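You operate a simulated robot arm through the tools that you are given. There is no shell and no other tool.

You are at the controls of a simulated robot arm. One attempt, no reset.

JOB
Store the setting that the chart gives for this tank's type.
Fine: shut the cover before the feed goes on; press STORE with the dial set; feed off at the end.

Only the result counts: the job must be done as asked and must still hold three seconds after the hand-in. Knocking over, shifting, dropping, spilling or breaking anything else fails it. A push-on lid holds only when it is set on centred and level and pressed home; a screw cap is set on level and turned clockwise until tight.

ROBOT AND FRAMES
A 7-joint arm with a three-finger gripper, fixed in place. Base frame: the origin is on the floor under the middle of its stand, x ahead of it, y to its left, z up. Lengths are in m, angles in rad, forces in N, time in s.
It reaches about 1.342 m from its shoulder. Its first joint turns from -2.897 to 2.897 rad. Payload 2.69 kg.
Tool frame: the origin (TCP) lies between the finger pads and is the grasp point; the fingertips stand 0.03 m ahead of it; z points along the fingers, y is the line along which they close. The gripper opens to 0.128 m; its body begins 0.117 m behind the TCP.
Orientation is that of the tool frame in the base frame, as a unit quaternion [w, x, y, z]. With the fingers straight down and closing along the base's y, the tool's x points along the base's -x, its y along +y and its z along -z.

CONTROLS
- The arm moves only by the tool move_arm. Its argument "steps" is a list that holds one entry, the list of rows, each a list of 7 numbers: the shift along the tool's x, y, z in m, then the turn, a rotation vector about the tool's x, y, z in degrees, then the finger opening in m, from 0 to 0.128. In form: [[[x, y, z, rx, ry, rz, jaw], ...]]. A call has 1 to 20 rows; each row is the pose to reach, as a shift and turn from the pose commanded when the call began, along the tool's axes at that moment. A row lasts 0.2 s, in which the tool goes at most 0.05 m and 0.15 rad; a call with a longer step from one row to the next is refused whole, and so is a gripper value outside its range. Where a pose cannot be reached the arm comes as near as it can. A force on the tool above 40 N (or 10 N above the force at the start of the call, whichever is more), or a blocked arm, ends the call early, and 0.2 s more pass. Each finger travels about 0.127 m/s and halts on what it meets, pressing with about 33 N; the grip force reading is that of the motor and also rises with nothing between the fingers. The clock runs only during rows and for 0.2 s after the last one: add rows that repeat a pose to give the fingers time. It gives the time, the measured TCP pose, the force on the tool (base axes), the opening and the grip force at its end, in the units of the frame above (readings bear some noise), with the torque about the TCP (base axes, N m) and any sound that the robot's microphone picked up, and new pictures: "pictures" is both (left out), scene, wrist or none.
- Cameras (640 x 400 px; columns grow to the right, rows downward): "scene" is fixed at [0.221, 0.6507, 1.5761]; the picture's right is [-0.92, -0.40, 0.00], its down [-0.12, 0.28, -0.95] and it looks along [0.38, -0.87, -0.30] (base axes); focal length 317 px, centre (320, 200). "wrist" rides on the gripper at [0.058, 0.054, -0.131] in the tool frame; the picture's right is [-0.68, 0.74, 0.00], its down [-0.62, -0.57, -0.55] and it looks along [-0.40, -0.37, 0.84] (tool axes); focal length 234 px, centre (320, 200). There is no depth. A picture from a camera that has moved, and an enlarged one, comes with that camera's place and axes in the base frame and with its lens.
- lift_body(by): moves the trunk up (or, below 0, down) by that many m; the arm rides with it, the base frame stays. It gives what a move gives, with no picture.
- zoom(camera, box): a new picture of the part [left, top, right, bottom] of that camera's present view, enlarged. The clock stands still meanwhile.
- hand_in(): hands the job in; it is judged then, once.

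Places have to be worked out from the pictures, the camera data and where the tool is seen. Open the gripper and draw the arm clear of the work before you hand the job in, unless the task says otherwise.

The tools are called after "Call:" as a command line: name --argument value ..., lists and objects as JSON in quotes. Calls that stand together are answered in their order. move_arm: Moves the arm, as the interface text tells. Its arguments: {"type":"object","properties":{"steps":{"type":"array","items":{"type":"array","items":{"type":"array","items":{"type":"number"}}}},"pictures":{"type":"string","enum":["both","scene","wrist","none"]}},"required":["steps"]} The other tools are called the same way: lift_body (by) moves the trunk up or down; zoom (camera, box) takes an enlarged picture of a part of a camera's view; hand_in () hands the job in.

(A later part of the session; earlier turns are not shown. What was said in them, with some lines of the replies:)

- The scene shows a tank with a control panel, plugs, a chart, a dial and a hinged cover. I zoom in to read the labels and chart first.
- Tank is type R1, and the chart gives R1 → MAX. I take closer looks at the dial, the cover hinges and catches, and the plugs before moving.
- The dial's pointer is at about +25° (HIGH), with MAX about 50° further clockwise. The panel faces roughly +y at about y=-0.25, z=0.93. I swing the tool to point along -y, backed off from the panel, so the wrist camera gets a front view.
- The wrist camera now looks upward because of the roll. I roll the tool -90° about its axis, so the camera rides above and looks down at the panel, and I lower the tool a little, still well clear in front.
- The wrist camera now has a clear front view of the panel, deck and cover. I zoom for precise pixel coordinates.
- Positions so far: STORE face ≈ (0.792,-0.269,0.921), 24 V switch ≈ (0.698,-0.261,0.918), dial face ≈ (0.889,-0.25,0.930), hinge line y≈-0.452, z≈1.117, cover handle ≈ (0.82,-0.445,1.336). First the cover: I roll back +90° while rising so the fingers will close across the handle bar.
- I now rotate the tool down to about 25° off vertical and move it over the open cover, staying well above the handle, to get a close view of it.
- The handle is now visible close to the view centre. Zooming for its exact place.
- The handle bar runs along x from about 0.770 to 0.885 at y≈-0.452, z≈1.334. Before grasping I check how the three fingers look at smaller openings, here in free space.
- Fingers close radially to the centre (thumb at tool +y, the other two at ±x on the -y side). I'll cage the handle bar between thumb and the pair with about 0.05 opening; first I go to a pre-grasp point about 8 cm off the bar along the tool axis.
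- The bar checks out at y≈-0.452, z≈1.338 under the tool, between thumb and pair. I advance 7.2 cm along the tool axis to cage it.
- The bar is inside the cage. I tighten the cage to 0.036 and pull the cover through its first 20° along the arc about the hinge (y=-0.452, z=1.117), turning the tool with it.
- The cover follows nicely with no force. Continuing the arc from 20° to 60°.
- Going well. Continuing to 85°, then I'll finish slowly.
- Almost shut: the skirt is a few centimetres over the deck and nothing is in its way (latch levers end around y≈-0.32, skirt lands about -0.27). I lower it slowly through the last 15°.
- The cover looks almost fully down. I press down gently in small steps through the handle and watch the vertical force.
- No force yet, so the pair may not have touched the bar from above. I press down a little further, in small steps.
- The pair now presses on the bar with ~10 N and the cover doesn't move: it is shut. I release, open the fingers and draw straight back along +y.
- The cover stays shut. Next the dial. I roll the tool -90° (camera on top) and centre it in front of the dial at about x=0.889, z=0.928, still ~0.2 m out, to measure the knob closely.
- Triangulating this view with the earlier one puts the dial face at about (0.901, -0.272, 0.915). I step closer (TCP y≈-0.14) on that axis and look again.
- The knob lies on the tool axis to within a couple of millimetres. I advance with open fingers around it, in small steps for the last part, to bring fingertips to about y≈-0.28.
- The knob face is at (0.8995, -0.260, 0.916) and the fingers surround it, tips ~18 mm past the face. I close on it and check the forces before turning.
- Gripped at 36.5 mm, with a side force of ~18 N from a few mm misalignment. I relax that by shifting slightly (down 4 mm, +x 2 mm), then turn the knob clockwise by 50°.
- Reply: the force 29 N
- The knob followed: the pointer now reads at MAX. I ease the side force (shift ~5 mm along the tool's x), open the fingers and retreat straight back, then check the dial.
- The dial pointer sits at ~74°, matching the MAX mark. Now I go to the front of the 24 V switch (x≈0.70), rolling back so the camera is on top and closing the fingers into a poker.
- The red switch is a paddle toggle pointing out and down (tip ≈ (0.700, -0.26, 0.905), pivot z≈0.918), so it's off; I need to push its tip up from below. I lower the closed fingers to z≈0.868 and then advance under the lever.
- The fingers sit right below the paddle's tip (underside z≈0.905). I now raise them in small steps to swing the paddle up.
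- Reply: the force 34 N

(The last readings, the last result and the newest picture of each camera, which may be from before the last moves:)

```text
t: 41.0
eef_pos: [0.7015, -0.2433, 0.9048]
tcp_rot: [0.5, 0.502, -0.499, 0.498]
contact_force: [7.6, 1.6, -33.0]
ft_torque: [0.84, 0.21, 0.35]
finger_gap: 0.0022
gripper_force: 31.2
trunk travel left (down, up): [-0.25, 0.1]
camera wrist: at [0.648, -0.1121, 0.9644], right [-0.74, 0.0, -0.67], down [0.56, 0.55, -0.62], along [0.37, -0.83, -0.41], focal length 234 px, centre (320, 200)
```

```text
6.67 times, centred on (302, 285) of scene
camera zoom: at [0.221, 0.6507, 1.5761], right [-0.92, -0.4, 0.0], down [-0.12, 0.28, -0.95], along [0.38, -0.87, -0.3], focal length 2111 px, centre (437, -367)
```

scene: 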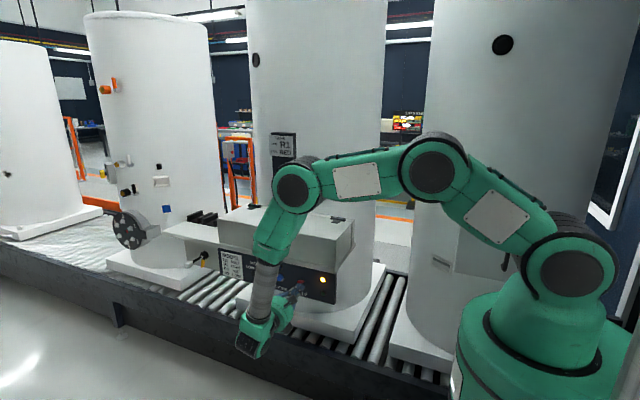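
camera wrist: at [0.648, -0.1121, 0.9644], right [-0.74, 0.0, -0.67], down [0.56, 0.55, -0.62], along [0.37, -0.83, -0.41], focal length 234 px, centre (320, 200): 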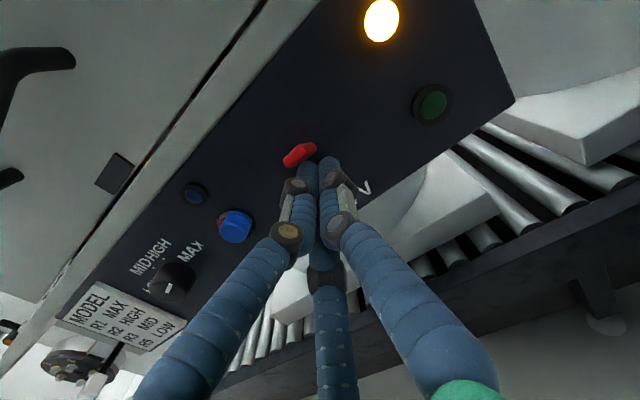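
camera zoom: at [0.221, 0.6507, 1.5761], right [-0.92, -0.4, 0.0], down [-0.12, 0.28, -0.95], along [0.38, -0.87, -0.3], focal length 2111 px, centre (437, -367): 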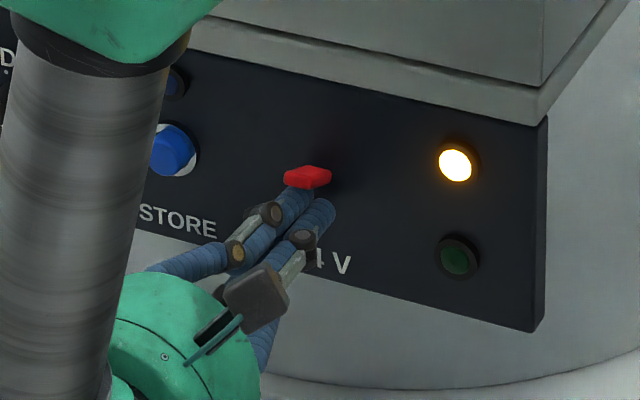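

The amber lamp is lit: the feed is on, with the cover shut. I ease off, back away, and move over to line up with the STORE button at about (0.7925, -0.276, 0.917).

Call:
move_arm --steps '[[[0.033, 0, 0, 0, 0, 0, 0], [0.028, 0, -0.005, 0, 0, 0, 0], [0.028, 0, -0.04, 0, 0, 0, 0], [0.028, 0, -0.08, 0, 0, 0, 0], [0.035, -0.04, -0.08, 0, 0, 0, 0], [0.049, -0.08, -0.08, 0, 0, 0, 0], [0.049, -0.091, -0.08, 0, 0, 0, 0], [0.049, -0.091, -0.08, 0, 0, 0, 0]]]' --pictures "both"

Call:
zoom --camera "wrist" --box '[240, 70, 400, 190]'

Call:
zoom --camera "scene" --box '[230, 240, 350, 315]'

```text
t: 41.3
eef_pos: [0.6997, -0.2418, 0.906]
tcp_rot: [0.499, 0.505, -0.499, 0.497]
contact_force: [0.9, 11.1, -20.5]
ft_torque: [0.38, -0.01, 0.36]
finger_gap: 0.0021
gripper_force: 31.3
trunk travel left (down, up): [-0.25, 0.1]
stopped in row 1: the force on the tool passed its limit at 68 N (the readings are from after the stop); the commanded pose is now the measured one
camera wrist: at [0.6459, -0.1116, 0.9655], right [-0.74, 0.0, -0.67], down [0.56, 0.56, -0.62], along [0.37, -0.83, -0.41], focal length 234 px, centre (320, 200)
```

scene: 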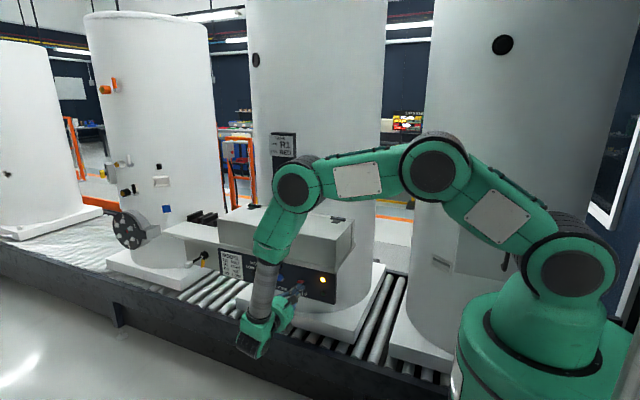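
wrist: 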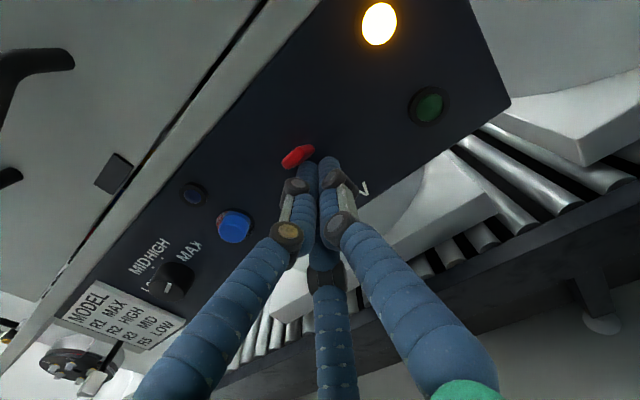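

```text
3.33 times, centred on (320, 130) of wrist
camera zoom: at [0.6459, -0.1116, 0.9655], right [-0.74, 0.0, -0.67], down [0.56, 0.56, -0.62], along [0.37, -0.83, -0.41], focal length 781 px, centre (320, 433)
```

zoom: 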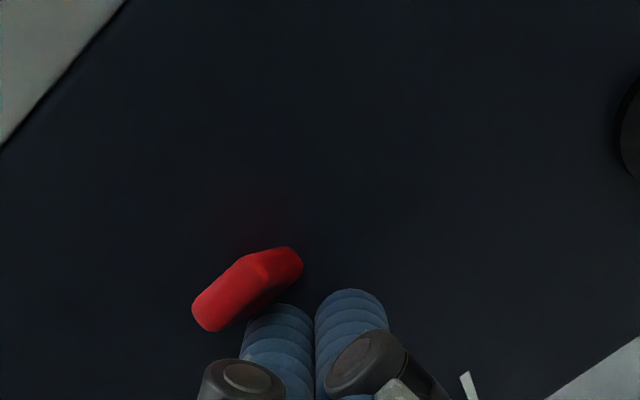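

```text
5.33 times, centred on (290, 278) of scene
camera zoom: at [0.221, 0.6507, 1.5761], right [-0.92, -0.4, 0.0], down [-0.12, 0.28, -0.95], along [0.38, -0.87, -0.3], focal length 1689 px, centre (480, -213)
```

zoom: 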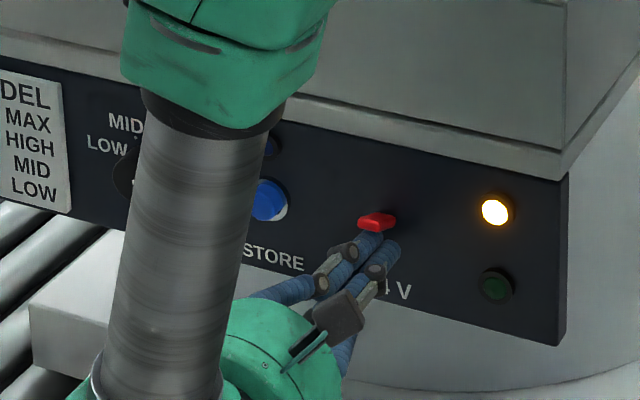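

I mis-signed that: the rows are relative to the call's start, so it pushed up again and the force limit stopped it (amber lamp still on, nothing else changed). Now I move down first (negative tool x), then back off and shift over to STORE.

Call:
move_arm --steps '[[[-0.008, 0, 0, 0, 0, 0, 0], [-0.014, 0, -0.003, 0, 0, 0, 0], [-0.014, 0, -0.04, 0, 0, 0, 0], [-0.014, 0, -0.07, 0, 0, 0, 0], [0, -0.035, -0.07, 0, 0, 0, 0], [0.011, -0.07, -0.07, 0, 0, 0, 0], [0.011, -0.093, -0.07, 0, 0, 0, 0], [0.011, -0.093, -0.07, 0, 0, 0, 0]]]' --pictures "both"

Call:
zoom --camera "wrist" --box '[240, 70, 400, 190]'

Call:
zoom --camera "scene" --box '[230, 240, 350, 315]'

```text
t: 43.1
eef_pos: [0.7938, -0.1699, 0.9214]
tcp_rot: [0.499, 0.504, -0.499, 0.497]
contact_force: [-0.7, 0.2, -0.8]
ft_torque: [-0.02, 0.0, -0.04]
finger_gap: 0.0022
gripper_force: 31.9
trunk travel left (down, up): [-0.25, 0.1]
camera wrist: at [0.7393, -0.0407, 0.9796], right [-0.74, 0.0, -0.67], down [0.56, 0.55, -0.62], along [0.37, -0.83, -0.41], focal length 234 px, centre (320, 200)
```

scene: 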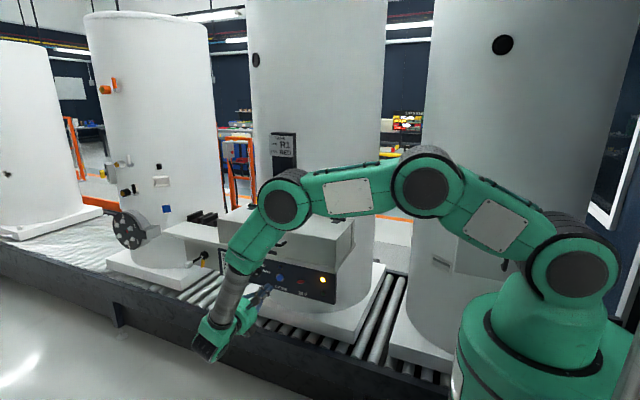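
wrist: 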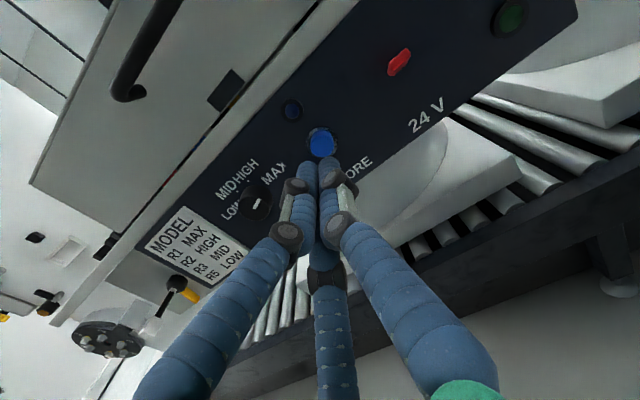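

```text
3.33 times, centred on (320, 130) of wrist
camera zoom: at [0.7393, -0.0407, 0.9796], right [-0.74, 0.0, -0.67], down [0.56, 0.55, -0.62], along [0.37, -0.83, -0.41], focal length 781 px, centre (320, 433)
```

zoom: 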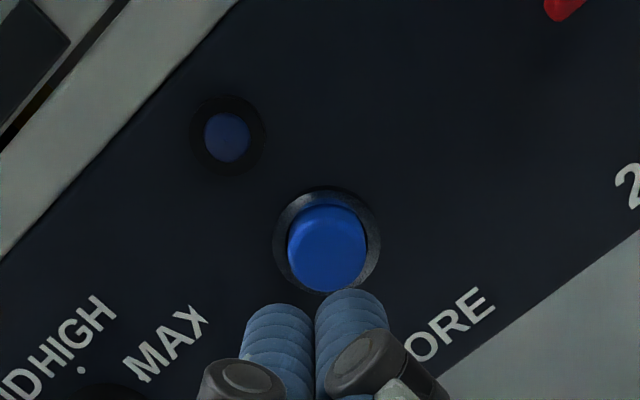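

```text
5.33 times, centred on (290, 278) of scene
camera zoom: at [0.221, 0.6507, 1.5761], right [-0.92, -0.4, 0.0], down [-0.12, 0.28, -0.95], along [0.38, -0.87, -0.3], focal length 1689 px, centre (480, -213)
```

zoom: 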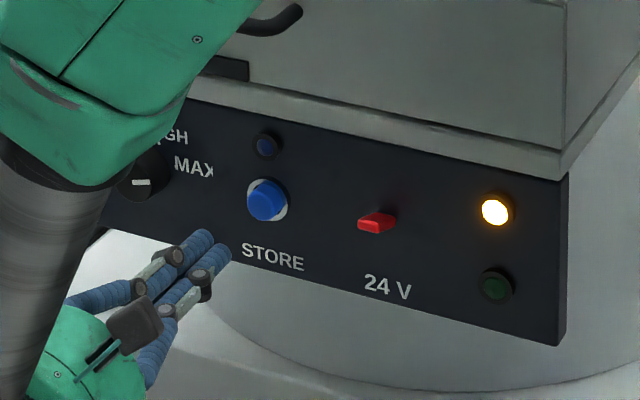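

Lever up, amber lamp on, dial at MAX. STORE is centred ~5 mm below the tool axis; I correct that and advance, going slowly once the tips near the cap.

Call:
move_arm --steps '[[[-0.0045, 0, 0.022, 0, 0, 0, 0], [-0.0045, 0, 0.044, 0, 0, 0, 0], [-0.0045, 0, 0.062, 0, 0, 0, 0], [-0.0045, 0, 0.068, 0, 0, 0, 0], [-0.0045, 0, 0.072, 0, 0, 0, 0], [-0.0045, 0, 0.075, 0, 0, 0, 0], [-0.0045, 0, 0.078, 0, 0, 0, 0], [-0.0045, 0, 0.081, 0, 0, 0, 0]]]' --pictures "both"

Call:
zoom --camera "wrist" --box '[240, 80, 400, 200]'

Call:
zoom --camera "scene" --box '[230, 240, 350, 315]'

```text
t: 45.0
eef_pos: [0.7926, -0.2433, 0.9143]
tcp_rot: [0.499, 0.505, -0.496, 0.5]
contact_force: [-8.7, 26.5, 1.4]
ft_torque: [-0.06, 0.01, 0.02]
finger_gap: 0.006
gripper_force: 31.5
trunk travel left (down, up): [-0.25, 0.1]
heard: click
stopped in row 8: the force on the tool passed its limit at 41 N (the readings are from after the stop); the commanded pose is now the measured one
camera wrist: at [0.739, -0.114, 0.9738], right [-0.74, -0.01, -0.67], down [0.56, 0.55, -0.62], along [0.38, -0.83, -0.41], focal length 234 px, centre (320, 200)
```

scene: 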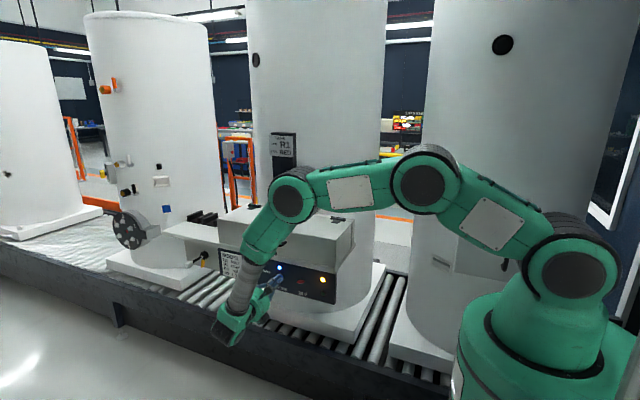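
wrist: 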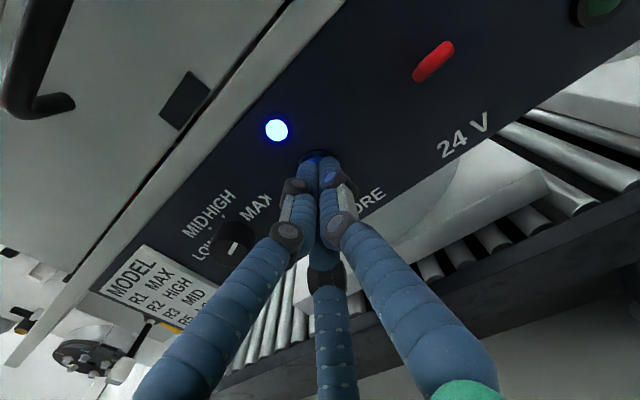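

```text
3.33 times, centred on (320, 140) of wrist
camera zoom: at [0.739, -0.114, 0.9738], right [-0.74, -0.01, -0.67], down [0.56, 0.55, -0.62], along [0.38, -0.83, -0.41], focal length 781 px, centre (320, 400)
```

zoom: 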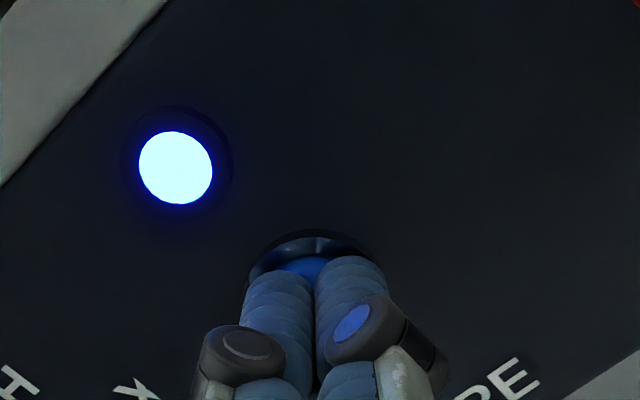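

```text
5.33 times, centred on (290, 278) of scene
camera zoom: at [0.221, 0.6507, 1.5761], right [-0.92, -0.4, 0.0], down [-0.12, 0.28, -0.95], along [0.38, -0.87, -0.3], focal length 1689 px, centre (480, -213)
```

zoom: 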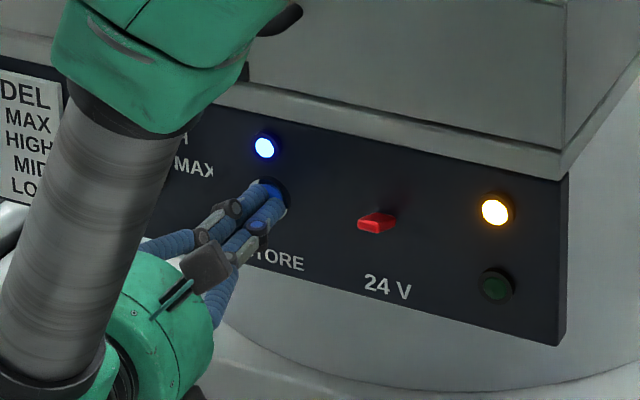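

A click and the blue lamp lights: STORE is pressed with the dial at MAX. I withdraw straight back and check that the lamp stays on.

Call:
move_arm --steps '[[[0, 0, -0.01, 0, 0, 0, 0], [0, 0, -0.04, 0, 0, 0, 0], [0, 0, -0.075, 0, 0, 0, 0], [0, 0, -0.1, 0, 0, 0, 0], [0, 0, -0.1, 0, 0, 0, 0]]]' --pictures "both"

Call:
zoom --camera "wrist" --box '[180, 0, 500, 240]'

Call:
zoom --camera "scene" --box '[230, 240, 350, 315]'

```text
t: 46.2
eef_pos: [0.792, -0.1498, 0.9156]
tcp_rot: [0.499, 0.505, -0.499, 0.498]
contact_force: [-0.4, -0.2, 0.9]
ft_torque: [-0.04, 0.01, 0.02]
finger_gap: 0.0023
gripper_force: 30.8
trunk travel left (down, up): [-0.25, 0.1]
camera wrist: at [0.7385, -0.0194, 0.9745], right [-0.74, 0.0, -0.67], down [0.56, 0.55, -0.62], along [0.37, -0.83, -0.41], focal length 234 px, centre (320, 200)
```

scene: 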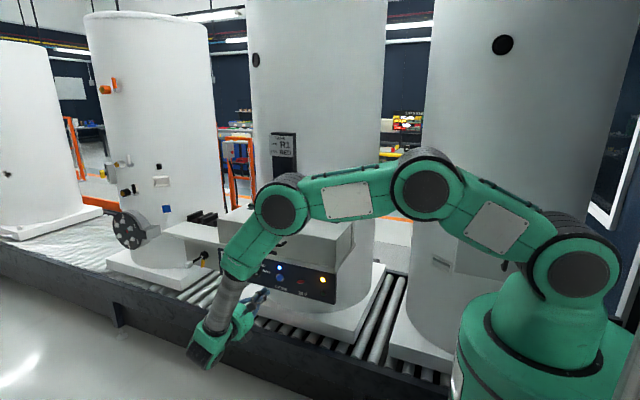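
wrist: 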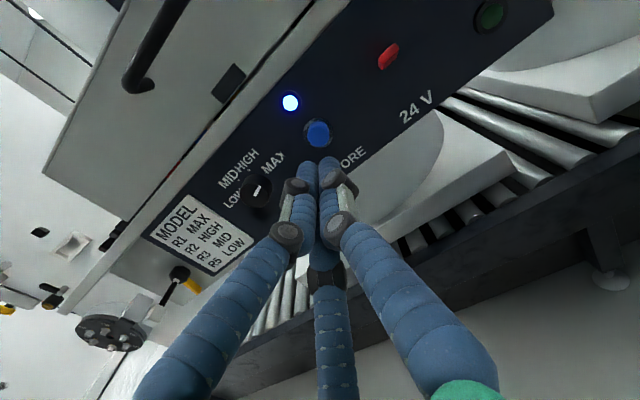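

```text
1.67 times, centred on (340, 120) of wrist
camera zoom: at [0.7385, -0.0194, 0.9745], right [-0.74, 0.0, -0.67], down [0.56, 0.55, -0.62], along [0.37, -0.83, -0.41], focal length 390 px, centre (287, 333)
```

zoom: 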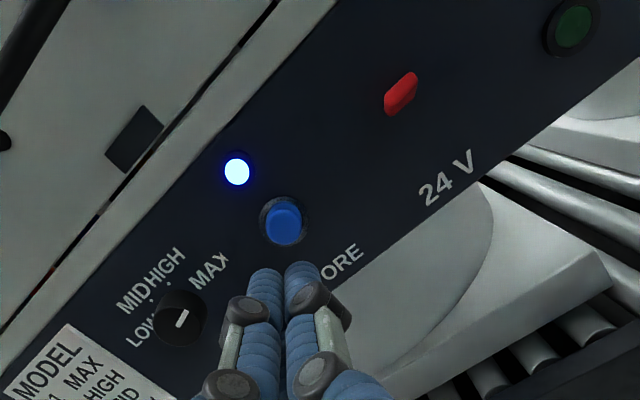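

```text
5.33 times, centred on (290, 278) of scene
camera zoom: at [0.221, 0.6507, 1.5761], right [-0.92, -0.4, 0.0], down [-0.12, 0.28, -0.95], along [0.38, -0.87, -0.3], focal length 1689 px, centre (480, -213)
```

zoom: 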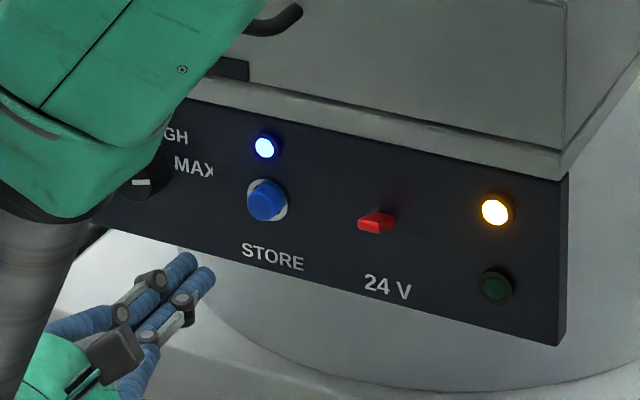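

Blue lamp stays lit after release, dial still on MAX. Now the feed off: I move in front of and above the raised lever (x≈0.70, z≈0.960), between it and the deck edge (z≈0.987).

Call:
move_arm --steps '[[[0.011, 0.023, 0, 0, 0, 0, 0], [0.022, 0.046, 0, 0, 0, 0, 0], [0.033, 0.069, 0, 0, 0, 0, 0], [0.0445, 0.092, 0, 0, 0, 0, 0], [0.0445, 0.092, 0, 0, 0, 0, 0]]]' --pictures "both"

Call:
zoom --camera "wrist" --box '[240, 70, 400, 190]'

Call:
zoom --camera "scene" --box '[250, 240, 350, 315]'

```text
t: 47.4
eef_pos: [0.7001, -0.1513, 0.9606]
tcp_rot: [0.499, 0.504, -0.499, 0.498]
contact_force: [0.7, -1.1, 1.2]
ft_torque: [0.03, 0.0, 0.04]
finger_gap: 0.0022
gripper_force: 31.2
trunk travel left (down, up): [-0.25, 0.1]
camera wrist: at [0.6469, -0.0219, 1.0197], right [-0.74, 0.0, -0.67], down [0.56, 0.55, -0.62], along [0.37, -0.83, -0.41], focal length 234 px, centre (320, 200)
```

scene: 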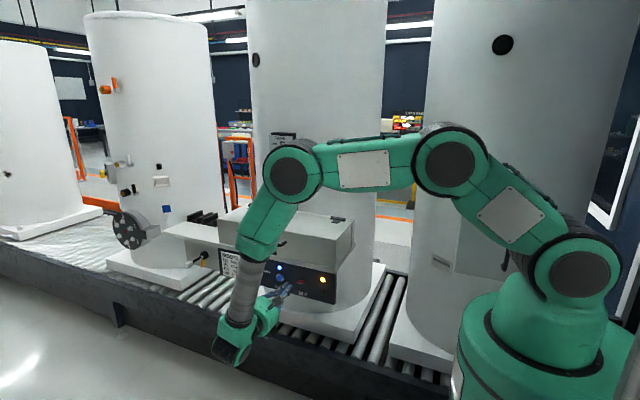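
wrist: 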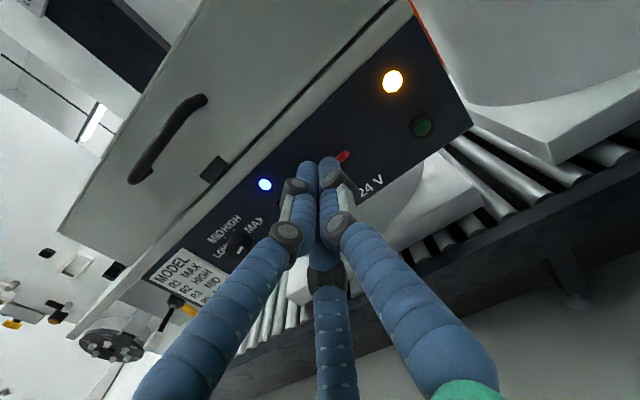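

```text
3.33 times, centred on (320, 130) of wrist
camera zoom: at [0.6469, -0.0219, 1.0197], right [-0.74, 0.0, -0.67], down [0.56, 0.55, -0.62], along [0.37, -0.83, -0.41], focal length 781 px, centre (320, 433)
```

zoom: 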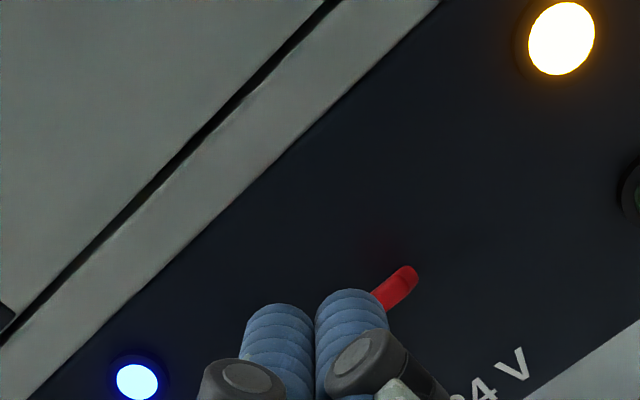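

```text
5.33 times, centred on (300, 278) of scene
camera zoom: at [0.221, 0.6507, 1.5761], right [-0.92, -0.4, 0.0], down [-0.12, 0.28, -0.95], along [0.38, -0.87, -0.3], focal length 1689 px, centre (427, -213)
```

zoom: 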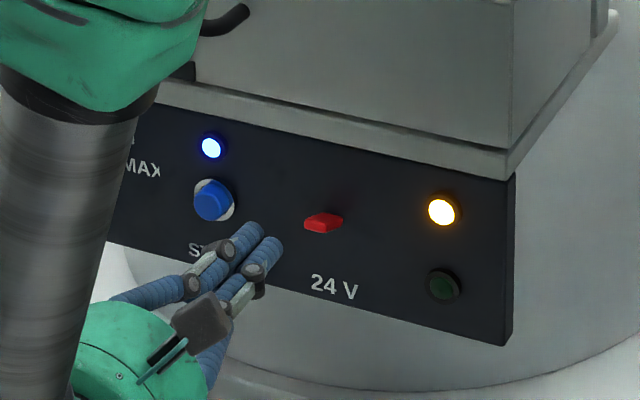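

Tips are level just above the lever's height and below the deck edge. I advance to tips at y≈-0.272, over the lever.

Call:
move_arm --steps '[[[0, 0, 0.03, 0, 0, 0, 0], [0, 0, 0.055, 0, 0, 0, 0], [0, 0, 0.072, 0, 0, 0, 0], [0, 0, 0.083, 0, 0, 0, 0], [0, 0, 0.09, 0, 0, 0, 0], [0, 0, 0.09, 0, 0, 0, 0]]]' --pictures "both"

Call:
zoom --camera "wrist" --box '[240, 90, 400, 210]'

Call:
zoom --camera "scene" --box '[250, 240, 350, 315]'

```text
t: 48.8
eef_pos: [0.7012, -0.242, 0.9615]
tcp_rot: [0.499, 0.504, -0.499, 0.498]
contact_force: [0.7, -0.3, 0.6]
ft_torque: [0.0, 0.01, 0.02]
finger_gap: 0.0022
gripper_force: 31.6
trunk travel left (down, up): [-0.25, 0.1]
camera wrist: at [0.6478, -0.1122, 1.0197], right [-0.74, 0.0, -0.67], down [0.56, 0.55, -0.62], along [0.37, -0.83, -0.41], focal length 234 px, centre (320, 200)
```

scene: 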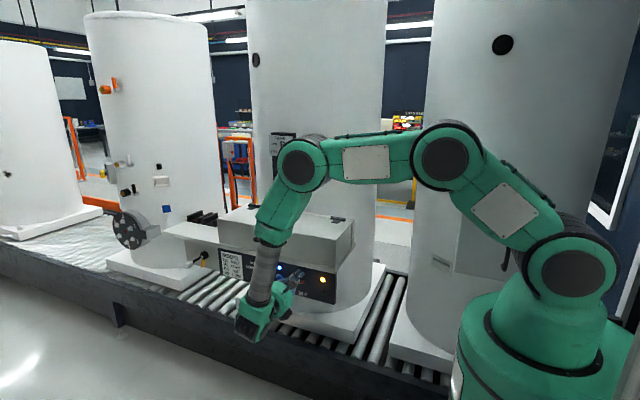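
wrist: 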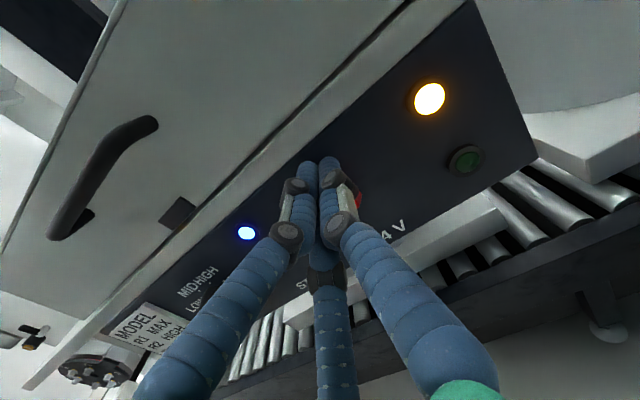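

```text
3.33 times, centred on (320, 150) of wrist
camera zoom: at [0.6478, -0.1122, 1.0197], right [-0.74, 0.0, -0.67], down [0.56, 0.55, -0.62], along [0.37, -0.83, -0.41], focal length 781 px, centre (320, 367)
```

zoom: 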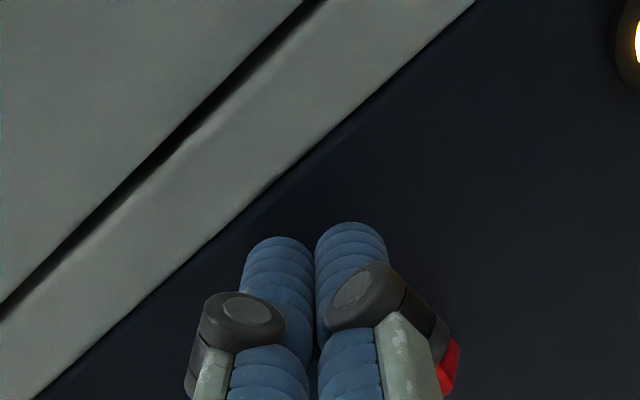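

```text
5.33 times, centred on (300, 278) of scene
camera zoom: at [0.221, 0.6507, 1.5761], right [-0.92, -0.4, 0.0], down [-0.12, 0.28, -0.95], along [0.38, -0.87, -0.3], focal length 1689 px, centre (427, -213)
```

zoom: 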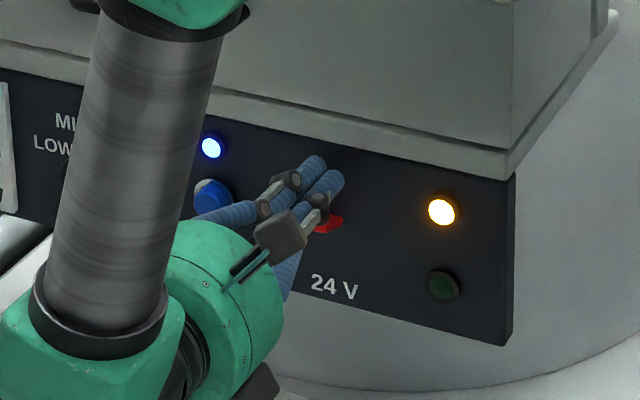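

In place over the lever without contact. Pushing down in small steps (tool -x).

Call:
move_arm --steps '[[[-0.007, 0, 0, 0, 0, 0, 0], [-0.013, 0, 0, 0, 0, 0, 0], [-0.018, 0, 0, 0, 0, 0, 0], [-0.023, 0, 0, 0, 0, 0, 0], [-0.028, 0, 0, 0, 0, 0, 0], [-0.032, 0, 0, 0, 0, 0, 0]]]' --pictures "both"

Call:
zoom --camera "scene" --box '[250, 240, 350, 315]'

```text
t: 50.2
eef_pos: [0.7035, -0.2394, 0.934]
tcp_rot: [0.499, 0.501, -0.499, 0.501]
contact_force: [-2.7, 6.1, 17.8]
ft_torque: [-0.38, -0.17, -0.25]
finger_gap: 0.0021
gripper_force: 30.7
trunk travel left (down, up): [-0.25, 0.1]
stopped in row 6: the force on the tool passed its limit at 42 N (the readings are from after the stop); the commanded pose is now the measured one
camera wrist: at [0.6488, -0.1105, 0.9919], right [-0.74, 0.0, -0.68], down [0.56, 0.55, -0.62], along [0.37, -0.84, -0.4], focal length 234 px, centre (320, 200)
```

scene: 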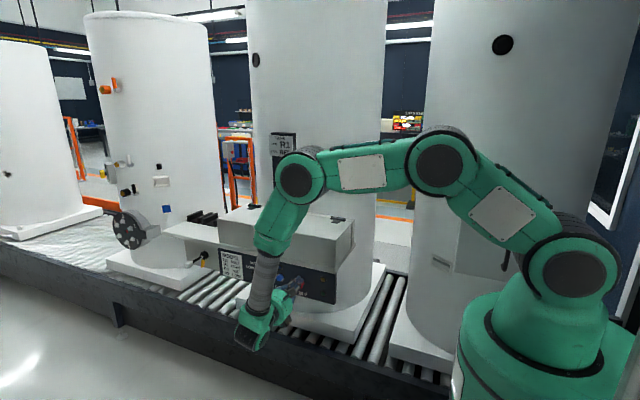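
wrist: 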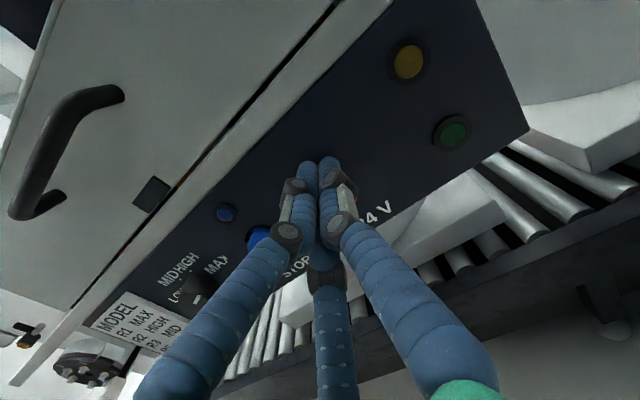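

```text
5.33 times, centred on (300, 278) of scene
camera zoom: at [0.221, 0.6507, 1.5761], right [-0.92, -0.4, 0.0], down [-0.12, 0.28, -0.95], along [0.38, -0.87, -0.3], focal length 1689 px, centre (427, -213)
```

zoom: 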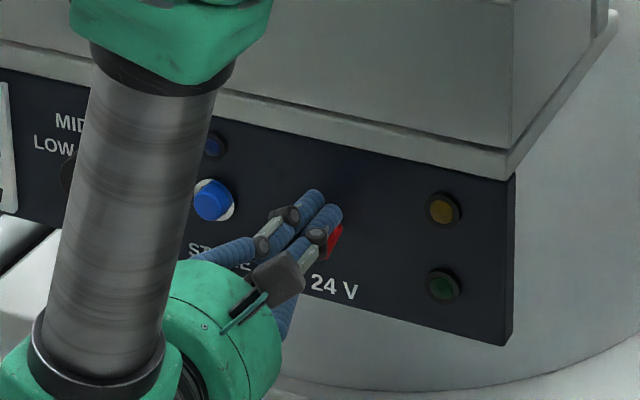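

Both lamps are off: the feed is off, with the lever against its lower stop. I lift the fingers off slightly and retreat straight back.

Call:
move_arm --steps '[[[0.006, 0, 0, 0, 0, 0, 0], [0.01, 0, -0.003, 0, 0, 0, 0], [0.01, 0, -0.04, 0, 0, 0, 0], [0.01, 0, -0.08, 0, 0, 0, 0], [0.01, 0, -0.12, 0, 0, 0, 0], [0.01, 0, -0.16, 0, 0, 0, 0.04], [0.01, 0, -0.2, 0, 0, 0, 0.08], [0.01, 0, -0.24, 0, 0, 0, 0.12], [0.01, 0, -0.24, 0, 0, 0, 0.12]]]' --pictures "both"

Call:
zoom --camera "wrist" --box '[180, 0, 500, 240]'

Call:
zoom --camera "scene" --box '[210, 190, 360, 315]'

```text
t: 52.2
eef_pos: [0.7016, -0.0018, 0.942]
tcp_rot: [0.499, 0.501, -0.499, 0.501]
contact_force: [0.0, 0.9, 0.1]
ft_torque: [0.0, 0.01, -0.02]
finger_gap: 0.1199
gripper_force: 0.0
trunk travel left (down, up): [-0.25, 0.1]
camera wrist: at [0.6477, 0.1294, 0.9991], right [-0.74, 0.0, -0.67], down [0.56, 0.55, -0.62], along [0.37, -0.83, -0.41], focal length 234 px, centre (320, 200)
```

scene: 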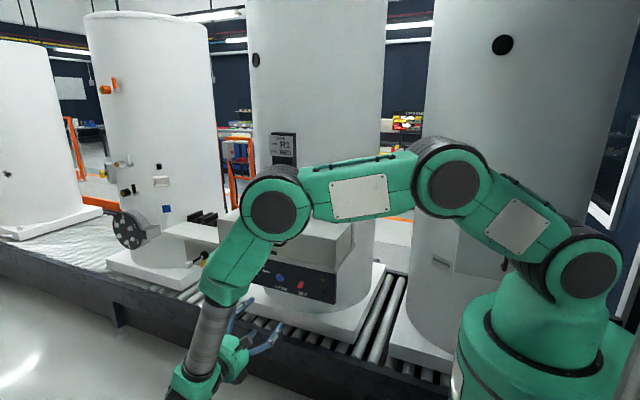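
wrist: 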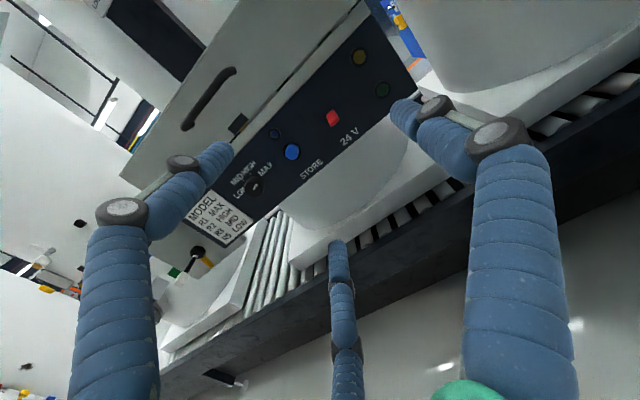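

```text
1.67 times, centred on (340, 120) of wrist
camera zoom: at [0.6477, 0.1294, 0.9991], right [-0.74, 0.0, -0.67], down [0.56, 0.55, -0.62], along [0.37, -0.83, -0.41], focal length 390 px, centre (287, 333)
```

zoom: 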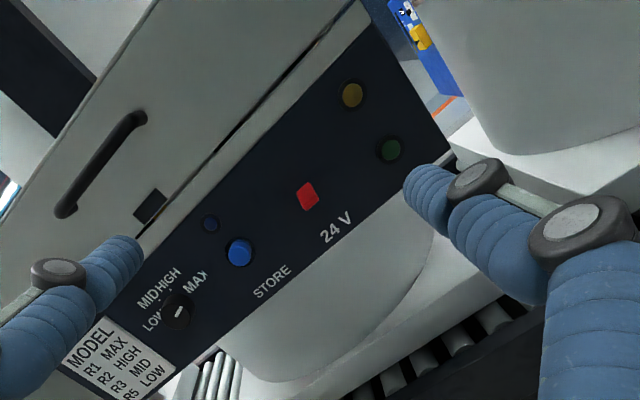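

```text
3.20 times, centred on (285, 252) of scene
camera zoom: at [0.221, 0.6507, 1.5761], right [-0.92, -0.4, 0.0], down [-0.12, 0.28, -0.95], along [0.38, -0.87, -0.3], focal length 1013 px, centre (432, 32)
```

zoom: 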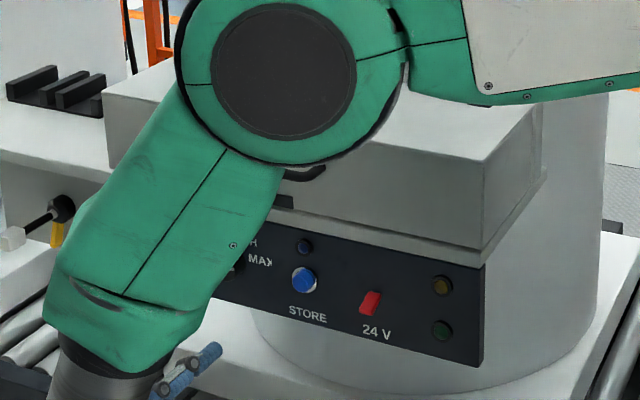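

Final state: cover shut, dial on MAX, setting stored (the blue lamp lit and held after STORE), feed lever down with lamps off. The gripper is open and drawn well clear, so I hand in.

Call:
hand_in

```text
The job is handed in.
```

The chart gives MAX for this tank's type, R1, and that setting is now stored. The job has been handed in, but I haven't seen a verdict.

- **Cover:** I shut it before switching the feed on. It stayed down when I pressed on the handle.
- **Dial:** I turned it from HIGH to MAX, and it was still on MAX after the feed went off.
- **Feed on:** I pushed the 24 V switch up and the amber lamp lit. On the way off the switch I moved the wrong way and pushed it against its upper stop, at 68 N, before the force limit stopped the arm. I saw no damage, and the switch still turned the feed off normally.
- **Store:** I pressed STORE with the dial on MAX. It clicked, and the blue lamp lit and stayed on after I let go.
- **Feed off:** I pushed the switch back down, and both the amber and blue lamps went out.

The gripper is open and drawn back clear of the panel. The green lamp stayed off throughout, and I don't know what it shows.
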